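You operate a simulated robot arm through the tools that you are given. There is no shell and no other tool. Be economical: measure what you need, move in short steps, check, and stop when the job is done.

The job below is to be done with a simulated robot arm. You get a single attempt, and the scene is never put back.

## Task
Fetch the blue spool and set it on the blue paper cassette.

It is judged by the outcome, as a careful person would: the job done as asked, and still so three seconds after it is handed in. It fails if anything else is knocked over, pushed out of place, dropped, spilled or broken.

## Robot
A 7-joint arm with a two-finger parallel gripper, fixed in place. Base frame: the origin is at the foot of the arm, x ahead of it, y to its left, z up; the work surface is at about z = 0. Lengths are in mm, angles in rad, forces in N, time in s.
With the tool pointing down near the work surface it reaches from about 240 to 620 mm from the base axis. Its first joint turns from -1.152 to 1.152 rad. Payload 2.6 kg.
The TCP is the grasp point between the finger pads, 30 mm short of the fingertips. In the tool frame z runs along the fingers and y along their closing line. Largest opening 94 mm; finger width 28, thickness 10; the body of the gripper, 50 by 96 mm, starts 55 mm behind the TCP.
Orientation is told as [roll, pitch, yaw] about the base's x, y, z axes, in that order, counted from this pose: with the fingers straight down and closing along the base's y, the tool's x points along the base's -x, its y along +y and its z along -z.

## Interface
- The arm moves only by the tool drive_tool. Its arguments are lists of equal length, an entry for each row: "xyz": the shift along the tool's x, y, z in units of 100 mm (1.0 is 100 mm), a list of three; "spin": the turn about the tool's z in units of 45 degrees (1.0 is 45 degrees); "gripper": the gripper command, from -1 (shut) to 1 (fully open), values between in proportion. In form: {"xyz": [[tx, ty, tz], ...], "spin": [spin, ...], "gripper": [gripper, ...]}. A call has 1 to 12 rows; each row is the pose to reach, as a shift and turn from the pose commanded when the call began, along the tool's axes at that moment. A call with a number of a shift or a turn outside -1 to 1 is refused whole. Each row takes 0.2 s and may step no farther than 50 mm and 0.15 rad from the row before; otherwise, or with a gripper value out of range, the whole call is refused. A pose out of reach is approached as far as the arm can. The call stops where the force on the tool passes 40 N (or 10 N more than at its start, if that is more) or the arm is blocked; 0.2 s more then pass. Each finger travels about 72 mm/s and halts on what it meets, pressing with about 30 N; the grip force reading is that of the motor and also rises with nothing between the fingers. The clock runs only during rows and for 0.2 s after the last one: add rows that repeat a pose to give the fingers time. It gives the time, the measured TCP pose, the force on the tool (base axes), the opening and the grip force at its end, in the units of the frame above (readings bear some noise), and new pictures: "pictures" is both (left out), scene, wrist or none.
- Cameras (640 x 400 px; columns grow to the right, rows downward): "scene" is fixed at [56.2, 456.1, 559.7]; the picture's right is [-0.59, -0.80, 0.00], its down [-0.56, 0.41, -0.72] and it looks along [0.58, -0.43, -0.70] (base axes); focal length 309 px, centre (320, 200). "wrist" rides on the gripper at [76, 14, -102] in the tool frame; the picture's right is [-0.18, 0.98, 0.00], its down [-0.75, -0.14, -0.64] and it looks along [-0.63, -0.12, 0.77] (tool axes); focal length 243 px, centre (320, 200). There is no depth. A picture from a camera that has moved, and an enlarged one, comes with that camera's place and axes in the base frame and with its lens. The place of the scene camera against the robot may be out by one fixed shift of up to 25 mm in any direction.
- inspect(camera, box): a new picture of the part [left, top, right, bottom] of that camera's present view, enlarged. No time passes.
- job_done(): hands the job in; it is judged then, once.

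Work in short steps. Places have to be worked out from the pictures, the camera data and where the tool is seen: move nearer, look again, correct. Check each grasp and each placing, and mend what went wrong. You have 90 turns and 170 pictures in all, those below and enlarged ones among them. Open the gripper and draw the arm clear of the work before you hand the job in, unless the task says otherwise; then end with one line.

The tools are called after "Emit:" as a command line: name --argument value ..., lists and objects as JSON in quotes. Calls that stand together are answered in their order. drive_tool: Moves the arm, as the interface text tells. Its arguments: {"type":"object","properties":{"xyz":{"type":"array"},"spin":{"type":"array"},"gripper":{"type":"array"},"pictures":{"type":"string","enum":["both","scene","wrist","none"]}},"required":["xyz","spin","gripper"]} The other tools are called the same way: inspect (camera, box) takes an enlarged picture of a part of a camera's view; job_done () hands the job in.

At the start:

```text
time: 0.0
ee_pos: [333.4, 325.5, 292.7]
tool_rot: [0.001, 0.0, 0.0]
contact_force: [-1.3, -0.8, -0.5]
gripper_width: 94.1
grip_force: 0.1
```

scene: 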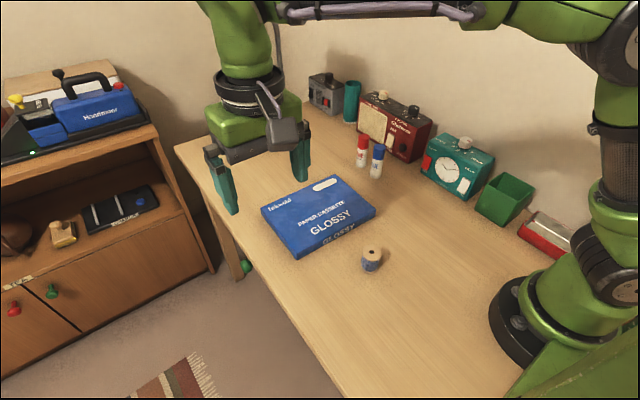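
wrist: 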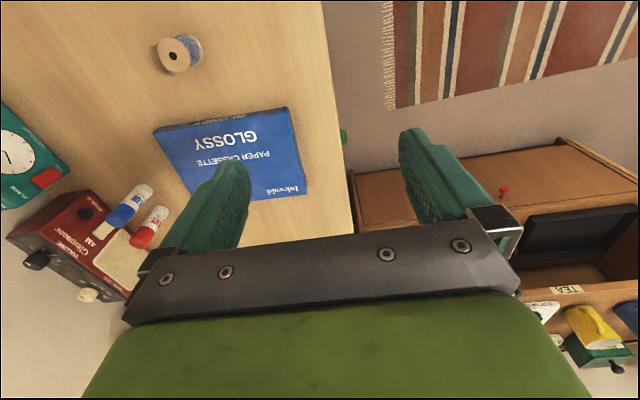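

The wrist view puts the spool near (283, 142) and the cassette centre near (430, 150). I'll move toward the spool at a safe height.

Emit:
drive_tool --xyz '[[0.1, -0.35, 0], [0.2, -0.7, 0], [0.3, -1.0, 0]]' --spin '[0, 0, 0]' --gripper '[1, 1, 1]' --pictures "none"

Emit:
drive_tool --xyz '[[0.1, -0.4, 0.3], [0.2, -0.8, 0.6], [0.2, -0.83, 1.0]]' --spin '[0, 0, 0]' --gripper '[1, 1, 1]'

```text
time: 0.8
ee_pos: [303.8, 226.4, 292.4]
tool_rot: [0.0, 0.0, 0.002]
contact_force: [-0.3, 0.2, 0.7]
gripper_width: 94.2
grip_force: 0.1
```

```text
refused: row 1 steps farther than a row can; nothing moved
```

The second move had too long a step, so I'm redoing it with shorter rows.

Emit:
drive_tool --xyz '[[0.05, -0.3, 0.3], [0.1, -0.6, 0.6], [0.2, -0.84, 0.9], [0.2, -0.84, 1.0]]' --spin '[0, 0, 0, 0]' --gripper '[1, 1, 1, 1]'

```text
time: 1.8
ee_pos: [285.0, 141.2, 191.9]
tool_rot: [0.0, -0.001, 0.001]
contact_force: [-0.6, -0.5, -0.3]
gripper_width: 94.2
grip_force: 0.1
camera wrist: at [208.2, 155.9, 295.7], right [0.18, 0.98, 0.0], down [0.75, -0.14, 0.64], along [0.63, -0.12, -0.77], focal length 243 px, centre (320, 200)
```

scene: 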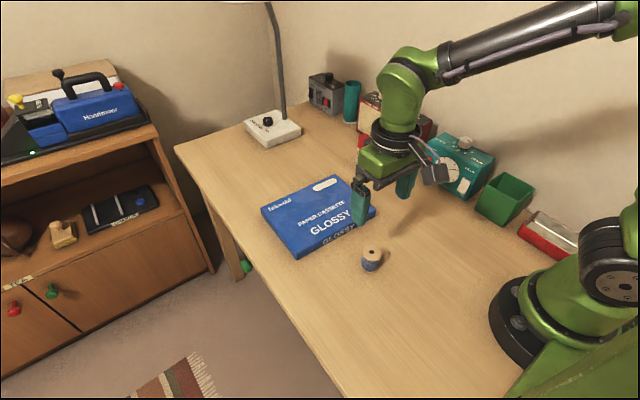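
wrist: 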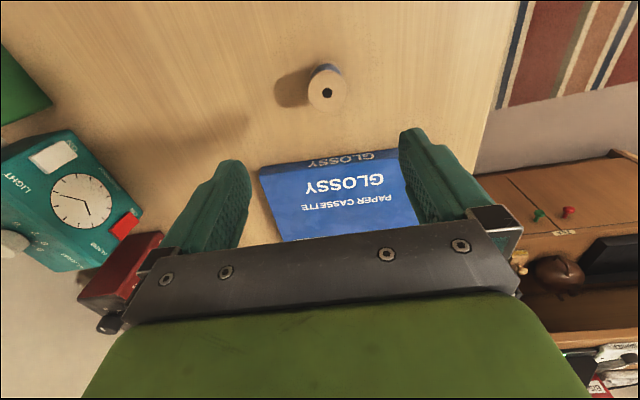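

Emit:
inspect --camera "wrist" --box '[240, 40, 440, 165]'

Emit:
inspect --camera "scene" --box '[250, 160, 410, 290]'

```text
3.20 times, centred on (340, 102) of wrist
camera zoom: at [208.2, 155.9, 295.7], right [0.18, 0.98, 0.0], down [0.75, -0.14, 0.64], along [0.63, -0.12, -0.77], focal length 776 px, centre (256, 512)
```

zoom: 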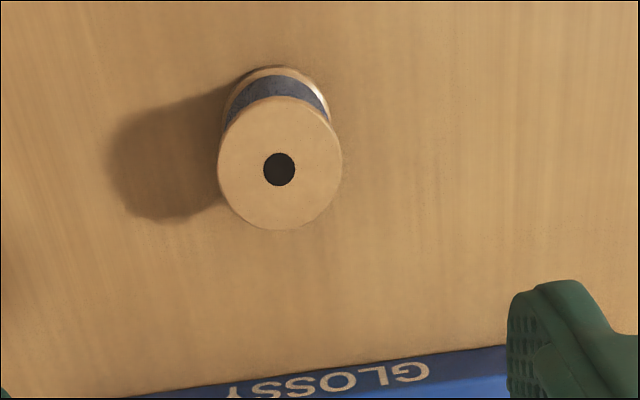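

```text
3.08 times, centred on (330, 225) of scene
camera zoom: at [56.2, 456.1, 559.7], right [-0.59, -0.8, 0.0], down [-0.56, 0.41, -0.72], along [0.58, -0.43, -0.7], focal length 950 px, centre (289, 123)
```

zoom: 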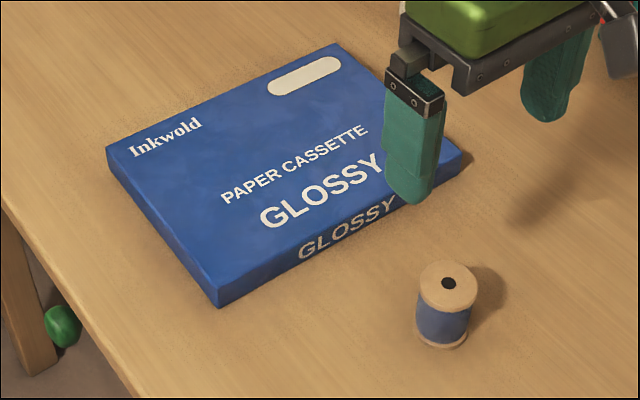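

The spool stands upright, about 39 mm across and 42 mm tall, centred near (280, 150). I'll correct the position and descend partway for a check.

Emit:
drive_tool --xyz '[[0.04, 0.085, 0.3], [0.04, 0.085, 0.6], [0.04, 0.085, 0.8], [0.04, 0.085, 0.9], [0.04, 0.085, 0.9]]' --spin '[0, 0, 0, 0, 0]' --gripper '[1, 1, 1, 1, 1]'

```text
time: 3.0
ee_pos: [280.4, 150.9, 102.9]
tool_rot: [0.0, 0.0, -0.001]
contact_force: [0.0, 0.4, 0.2]
gripper_width: 94.0
grip_force: 0.1
camera wrist: at [204.2, 163.9, 207.1], right [0.18, 0.98, 0.0], down [0.75, -0.14, 0.64], along [0.63, -0.12, -0.77], focal length 243 px, centre (320, 200)
```

scene: 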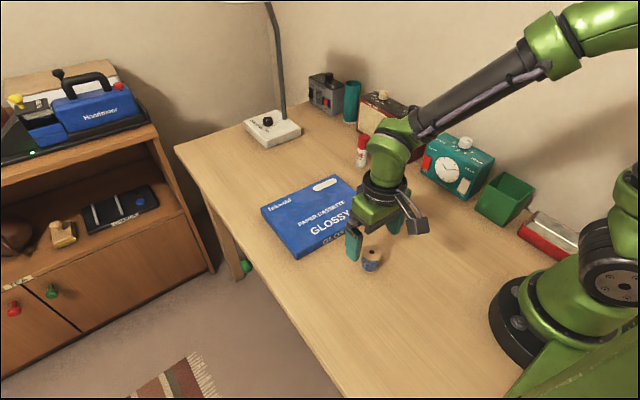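
wrist: 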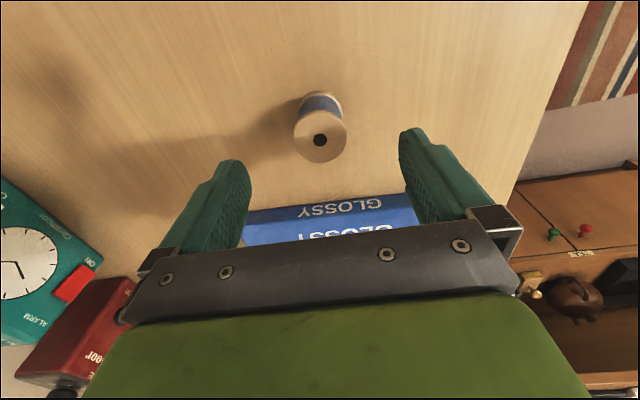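

Re-measured, the spool is at (281, 149.5) and centred between the fingers. I'll descend to z≈35 and close.

Emit:
drive_tool --xyz '[[-0.01, -0.01, 0.3], [-0.01, -0.01, 0.55], [-0.01, -0.01, 0.68], [-0.01, -0.01, 0.68]]' --spin '[0, 0, 0, 0]' --gripper '[1, 1, 1, 1]'

```text
time: 4.0
ee_pos: [282.5, 150.4, 34.4]
tool_rot: [0.001, 0.0, 0.002]
contact_force: [-0.1, -0.1, -0.3]
gripper_width: 94.1
grip_force: 0.1
camera wrist: at [205.0, 165.1, 138.7], right [0.18, 0.98, 0.0], down [0.75, -0.14, 0.64], along [0.63, -0.12, -0.77], focal length 243 px, centre (320, 200)
```

scene: 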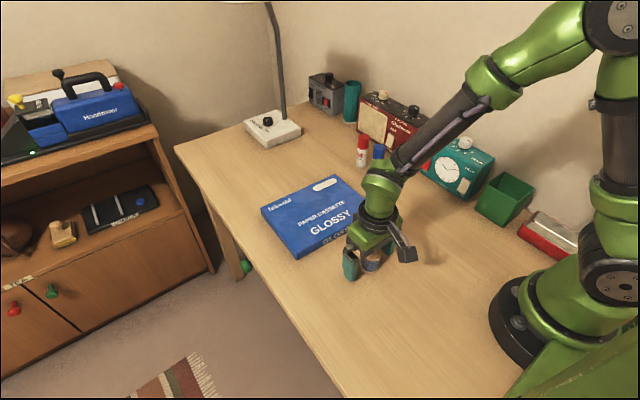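
wrist: 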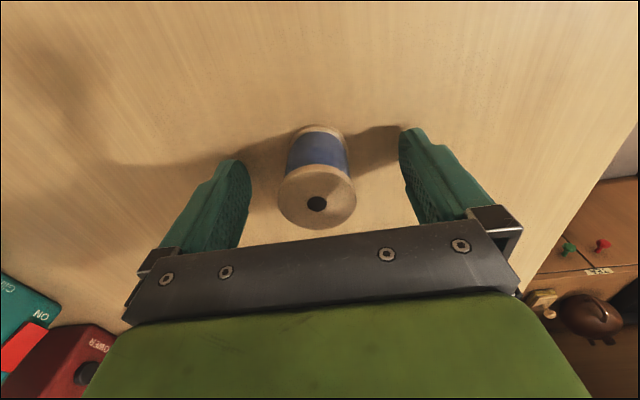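

The spool sits between the fingers at the grasp point, so I'm closing on it.

Emit:
drive_tool --xyz '[[0, 0, 0], [0, 0, 0], [0, 0, 0], [0, 0, 0], [0, 0, 0]]' --spin '[0, 0, 0, 0, 0]' --gripper '[0.4, -0.2, -0.6, -1, -1]' --pictures "wrist"

```text
time: 5.2
ee_pos: [281.8, 151.1, 36.6]
tool_rot: [-0.003, -0.001, 0.0]
contact_force: [0.0, 0.4, -0.7]
gripper_width: 35.7
grip_force: 29.5
camera wrist: at [205.1, 165.1, 139.0], right [0.18, 0.98, 0.0], down [0.75, -0.14, 0.64], along [0.63, -0.12, -0.77], focal length 243 px, centre (320, 200)
```

wrist: 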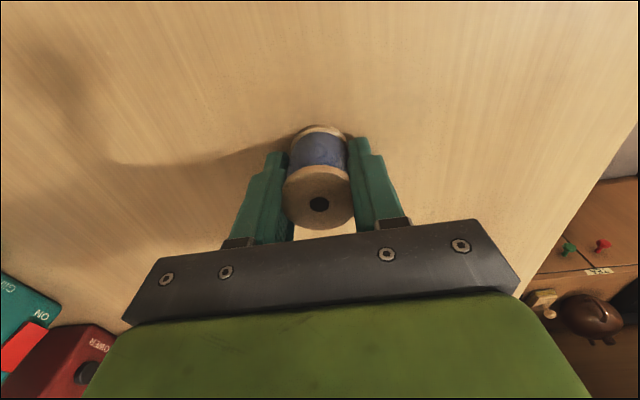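

It is gripped at 35.7 mm. Now I lift it and check the hold.

Emit:
drive_tool --xyz '[[0, 0, -0.15], [0, 0, -0.4], [0, 0, -0.7], [0, 0, -1.0], [0, 0, -1.0]]' --spin '[0, 0, 0, 0, 0]' --gripper '[-1, -1, -1, -1, -1]'

```text
time: 6.4
ee_pos: [283.2, 150.1, 137.2]
tool_rot: [0.0, -0.001, 0.001]
contact_force: [-0.3, 0.8, -0.7]
gripper_width: 35.3
grip_force: 30.1
camera wrist: at [206.1, 164.1, 241.5], right [0.18, 0.98, 0.0], down [0.75, -0.14, 0.64], along [0.63, -0.12, -0.77], focal length 243 px, centre (320, 200)
```

scene: 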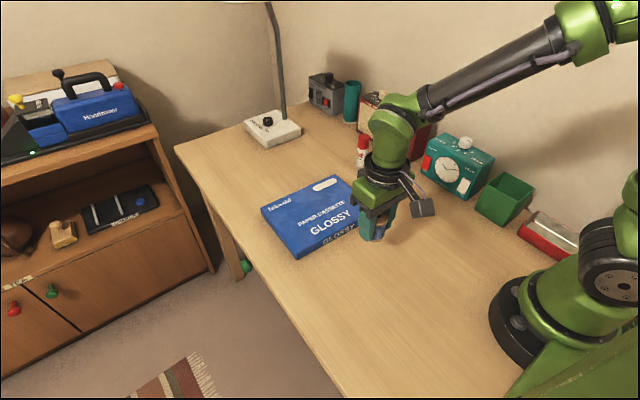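
wrist: 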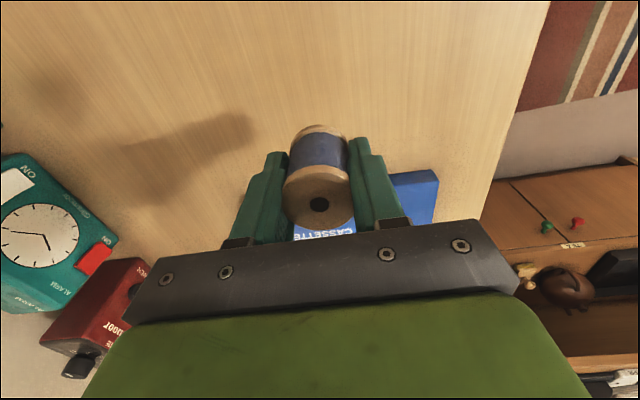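

The spool is held firmly. The cassette top spans about x 372–540, y 48–262, at z≈23. I'll carry the spool to about (447, 152).

Emit:
drive_tool --xyz '[[-0.25, 0, 0], [-0.6, 0, 0], [-0.9, 0, 0], [-1.0, 0, 0]]' --spin '[0, 0, 0, 0]' --gripper '[-1, -1, -1, -1]' --pictures "none"

Emit:
drive_tool --xyz '[[-0.25, 0, 0], [-0.5, 0, 0], [-0.65, 0.02, 0], [-0.65, 0.02, 0.2], [-0.65, 0.02, 0.3], [-0.65, 0.02, 0.3]]' --spin '[0, 0, 0, 0, 0, 0]' --gripper '[-1, -1, -1, -1, -1, -1]'

```text
time: 7.4
ee_pos: [382.6, 148.8, 136.1]
tool_rot: [0.0, -0.001, 0.001]
contact_force: [0.6, 0.3, -0.5]
gripper_width: 35.4
grip_force: 30.0
```

```text
time: 8.8
ee_pos: [447.6, 150.4, 104.8]
tool_rot: [0.001, 0.001, 0.0]
contact_force: [0.5, -0.3, 0.0]
gripper_width: 35.5
grip_force: 30.1
camera wrist: at [371.3, 164.7, 209.0], right [0.18, 0.98, 0.0], down [0.75, -0.14, 0.64], along [0.63, -0.12, -0.77], focal length 243 px, centre (320, 200)
```

scene: 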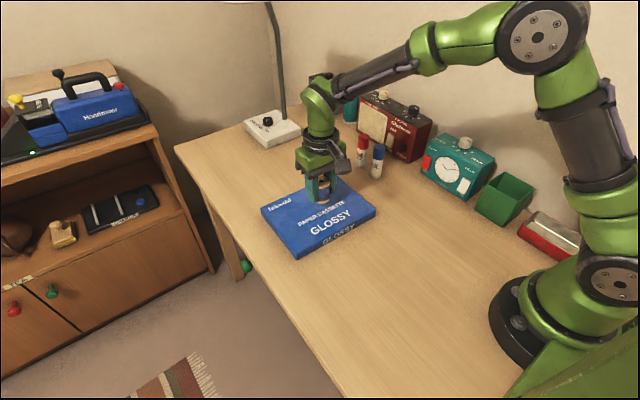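
wrist: 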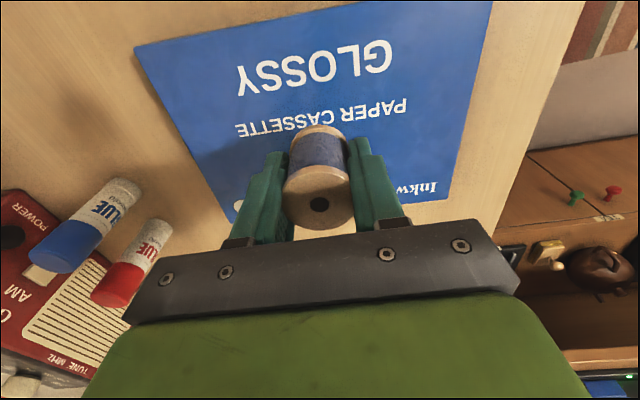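

Over the cassette, the spool's bottom is at z≈70. I'll lower it to just above the surface, then feel for contact.

Emit:
drive_tool --xyz '[[0, 0, 0.2], [0, 0, 0.34], [0, 0, 0.4], [0, 0, 0.4]]' --spin '[0, 0, 0, 0]' --gripper '[-1, -1, -1, -1]'

Emit:
inspect --camera "scene" --box '[260, 150, 388, 230]'

```text
time: 9.8
ee_pos: [446.6, 151.6, 64.8]
tool_rot: [0.002, 0.001, 0.002]
contact_force: [-0.6, 0.6, -0.5]
gripper_width: 35.4
grip_force: 30.3
camera wrist: at [370.2, 165.4, 169.1], right [0.18, 0.98, 0.0], down [0.75, -0.14, 0.64], along [0.63, -0.12, -0.77], focal length 243 px, centre (320, 200)
```

scene: 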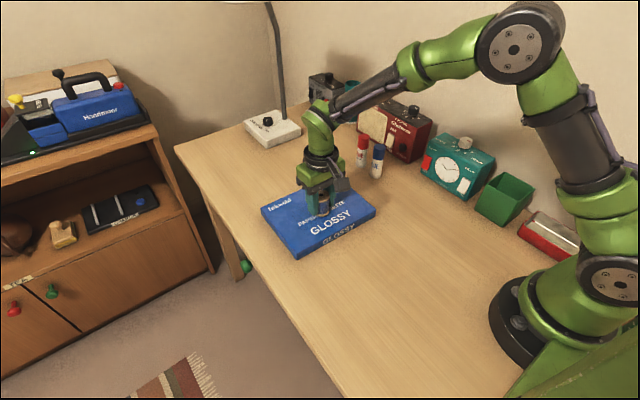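
wrist: 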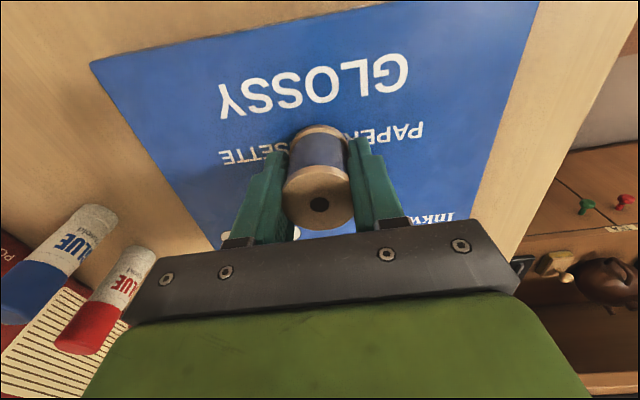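

```text
5.00 times, centred on (324, 190) of scene
camera zoom: at [56.2, 456.1, 559.7], right [-0.59, -0.8, 0.0], down [-0.56, 0.41, -0.72], along [0.58, -0.43, -0.7], focal length 1544 px, centre (300, 250)
```

zoom: 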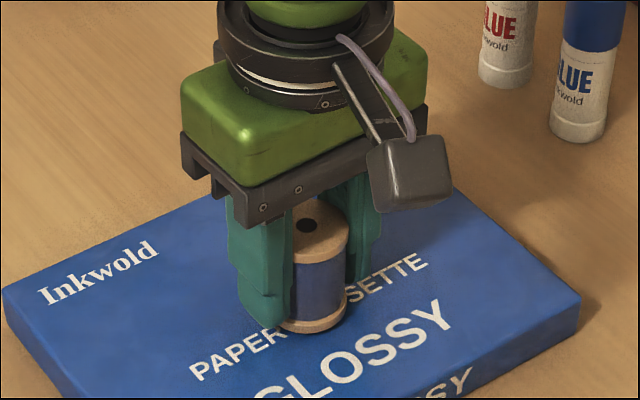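

The spool is a few mm above the cassette with no contact force yet. I'll lower it slowly in small steps.

Emit:
drive_tool --xyz '[[0, 0, 0.015], [0, 0, 0.03], [0, 0, 0.04], [0, 0, 0.04]]' --spin '[0, 0, 0, 0]' --gripper '[-1, -1, -1, -1]' --pictures "none"

Emit:
drive_tool --xyz '[[0, 0, 0.01], [0, 0, 0.01]]' --spin '[0, 0]' --gripper '[-1, -1]' --pictures "none"

```text
time: 10.8
ee_pos: [447.8, 151.5, 61.1]
tool_rot: [-0.001, -0.001, 0.001]
contact_force: [-2.9, -1.9, 7.3]
gripper_width: 35.6
grip_force: 30.2
```

```text
time: 11.4
ee_pos: [447.6, 150.5, 60.9]
tool_rot: [0.0, -0.003, 0.001]
contact_force: [-2.1, 0.3, 17.2]
gripper_width: 35.5
grip_force: 30.2
```

Contact is clear at 17 N upward, so the spool is seated. I'll back off 1 mm to ease the load and open slowly.

Emit:
drive_tool --xyz '[[0, 0, -0.01], [0, 0, -0.01], [0, 0, -0.01], [0, 0, -0.01], [0, 0, -0.01], [0, 0, -0.01], [0, 0, -0.01]]' --spin '[0, 0, 0, 0, 0, 0, 0]' --gripper '[-1, -0.2, -0.1, 0.1, 0.3, 0.6, 0.7]'

```text
time: 13.0
ee_pos: [447.1, 150.5, 61.2]
tool_rot: [0.001, 0.0, 0.001]
contact_force: [0.3, 0.0, -0.5]
gripper_width: 79.8
grip_force: 0.0
camera wrist: at [370.4, 165.4, 165.0], right [0.18, 0.98, 0.0], down [0.75, -0.14, 0.64], along [0.63, -0.12, -0.77], focal length 243 px, centre (320, 200)
```

scene: 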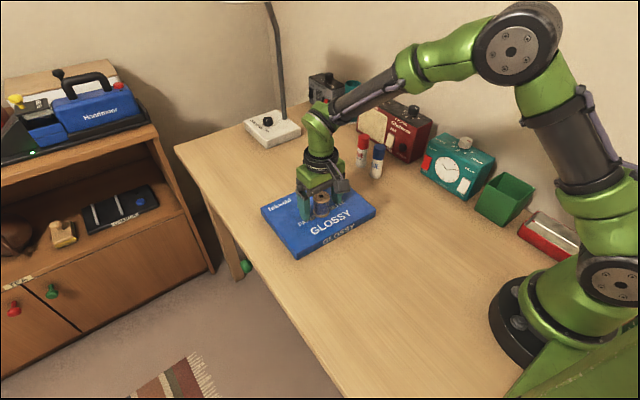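
wrist: 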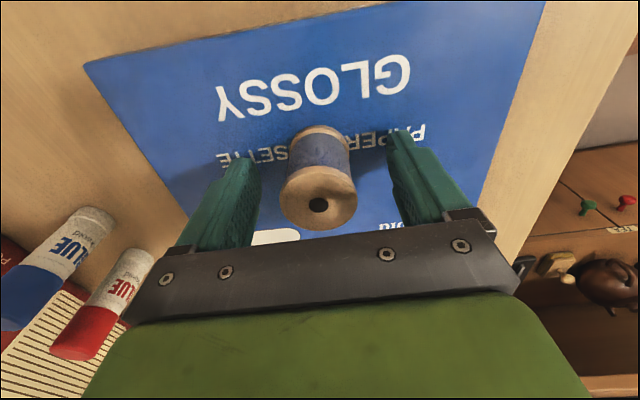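

The spool is free and stands upright. I'm raising the arm straight up.

Emit:
drive_tool --xyz '[[0, 0, -0.15], [0, 0, -0.4], [0, 0, -0.7], [0, 0, -1.0]]' --spin '[0, 0, 0, 0]' --gripper '[0.8, 0.9, 1, 1]' --pictures "none"

Emit:
drive_tool --xyz '[[0.3, 0, -0.3], [0.6, 0, -0.5], [0.9, 0, -0.6], [1.0, 0, -0.6]]' --spin '[0, 0, 0, 0]' --gripper '[1, 1, 1, 1]'

Emit:
inspect --camera "scene" --box '[250, 140, 410, 270]'

```text
time: 14.0
ee_pos: [450.0, 154.7, 159.7]
tool_rot: [0.0, 0.001, 0.003]
contact_force: [-0.3, 0.6, 0.1]
gripper_width: 93.6
grip_force: 0.1
```

```text
time: 15.0
ee_pos: [345.5, 152.7, 222.0]
tool_rot: [0.001, 0.001, 0.001]
contact_force: [0.5, -0.1, -1.3]
gripper_width: 94.2
grip_force: 0.1
camera wrist: at [268.7, 166.1, 325.6], right [0.18, 0.98, 0.0], down [0.75, -0.14, 0.64], along [0.63, -0.12, -0.77], focal length 243 px, centre (320, 200)
```

scene: 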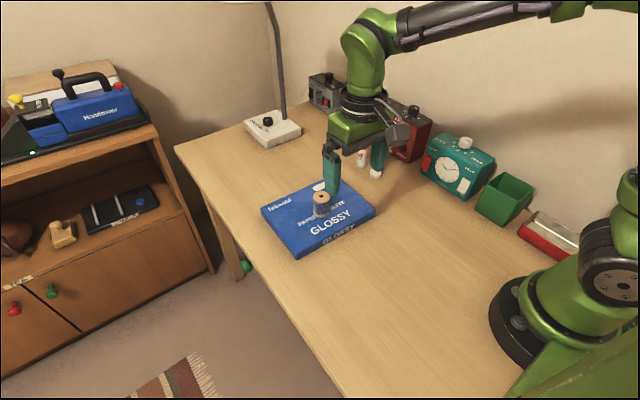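
wrist: 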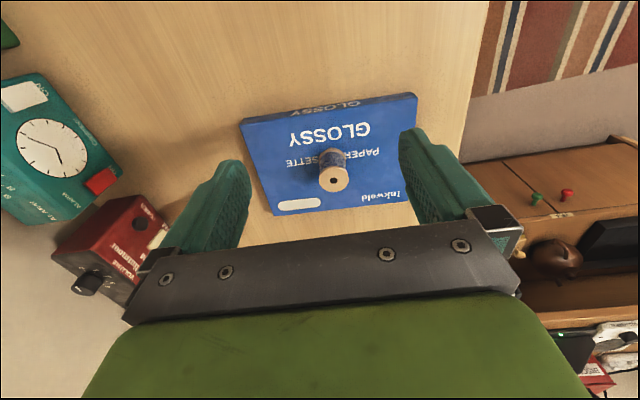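

```text
3.08 times, centred on (330, 205) of scene
camera zoom: at [56.2, 456.1, 559.7], right [-0.59, -0.8, 0.0], down [-0.56, 0.41, -0.72], along [0.58, -0.43, -0.7], focal length 950 px, centre (289, 185)
```

zoom: 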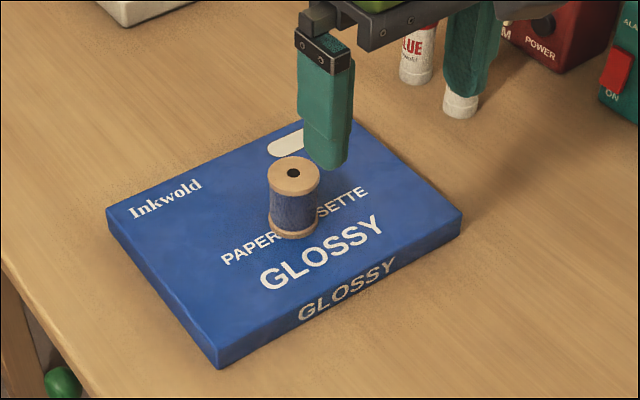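

The spool stands upright on the cassette, nothing else has moved, and the arm is clear with the gripper open. I'm handing the job in.

Emit:
job_done

```text
The job is handed in.
```

The blue spool is standing upright near the middle of the blue paper cassette; the gripper is open, the arm is clear, and nothing else looks disturbed in the last pictures.
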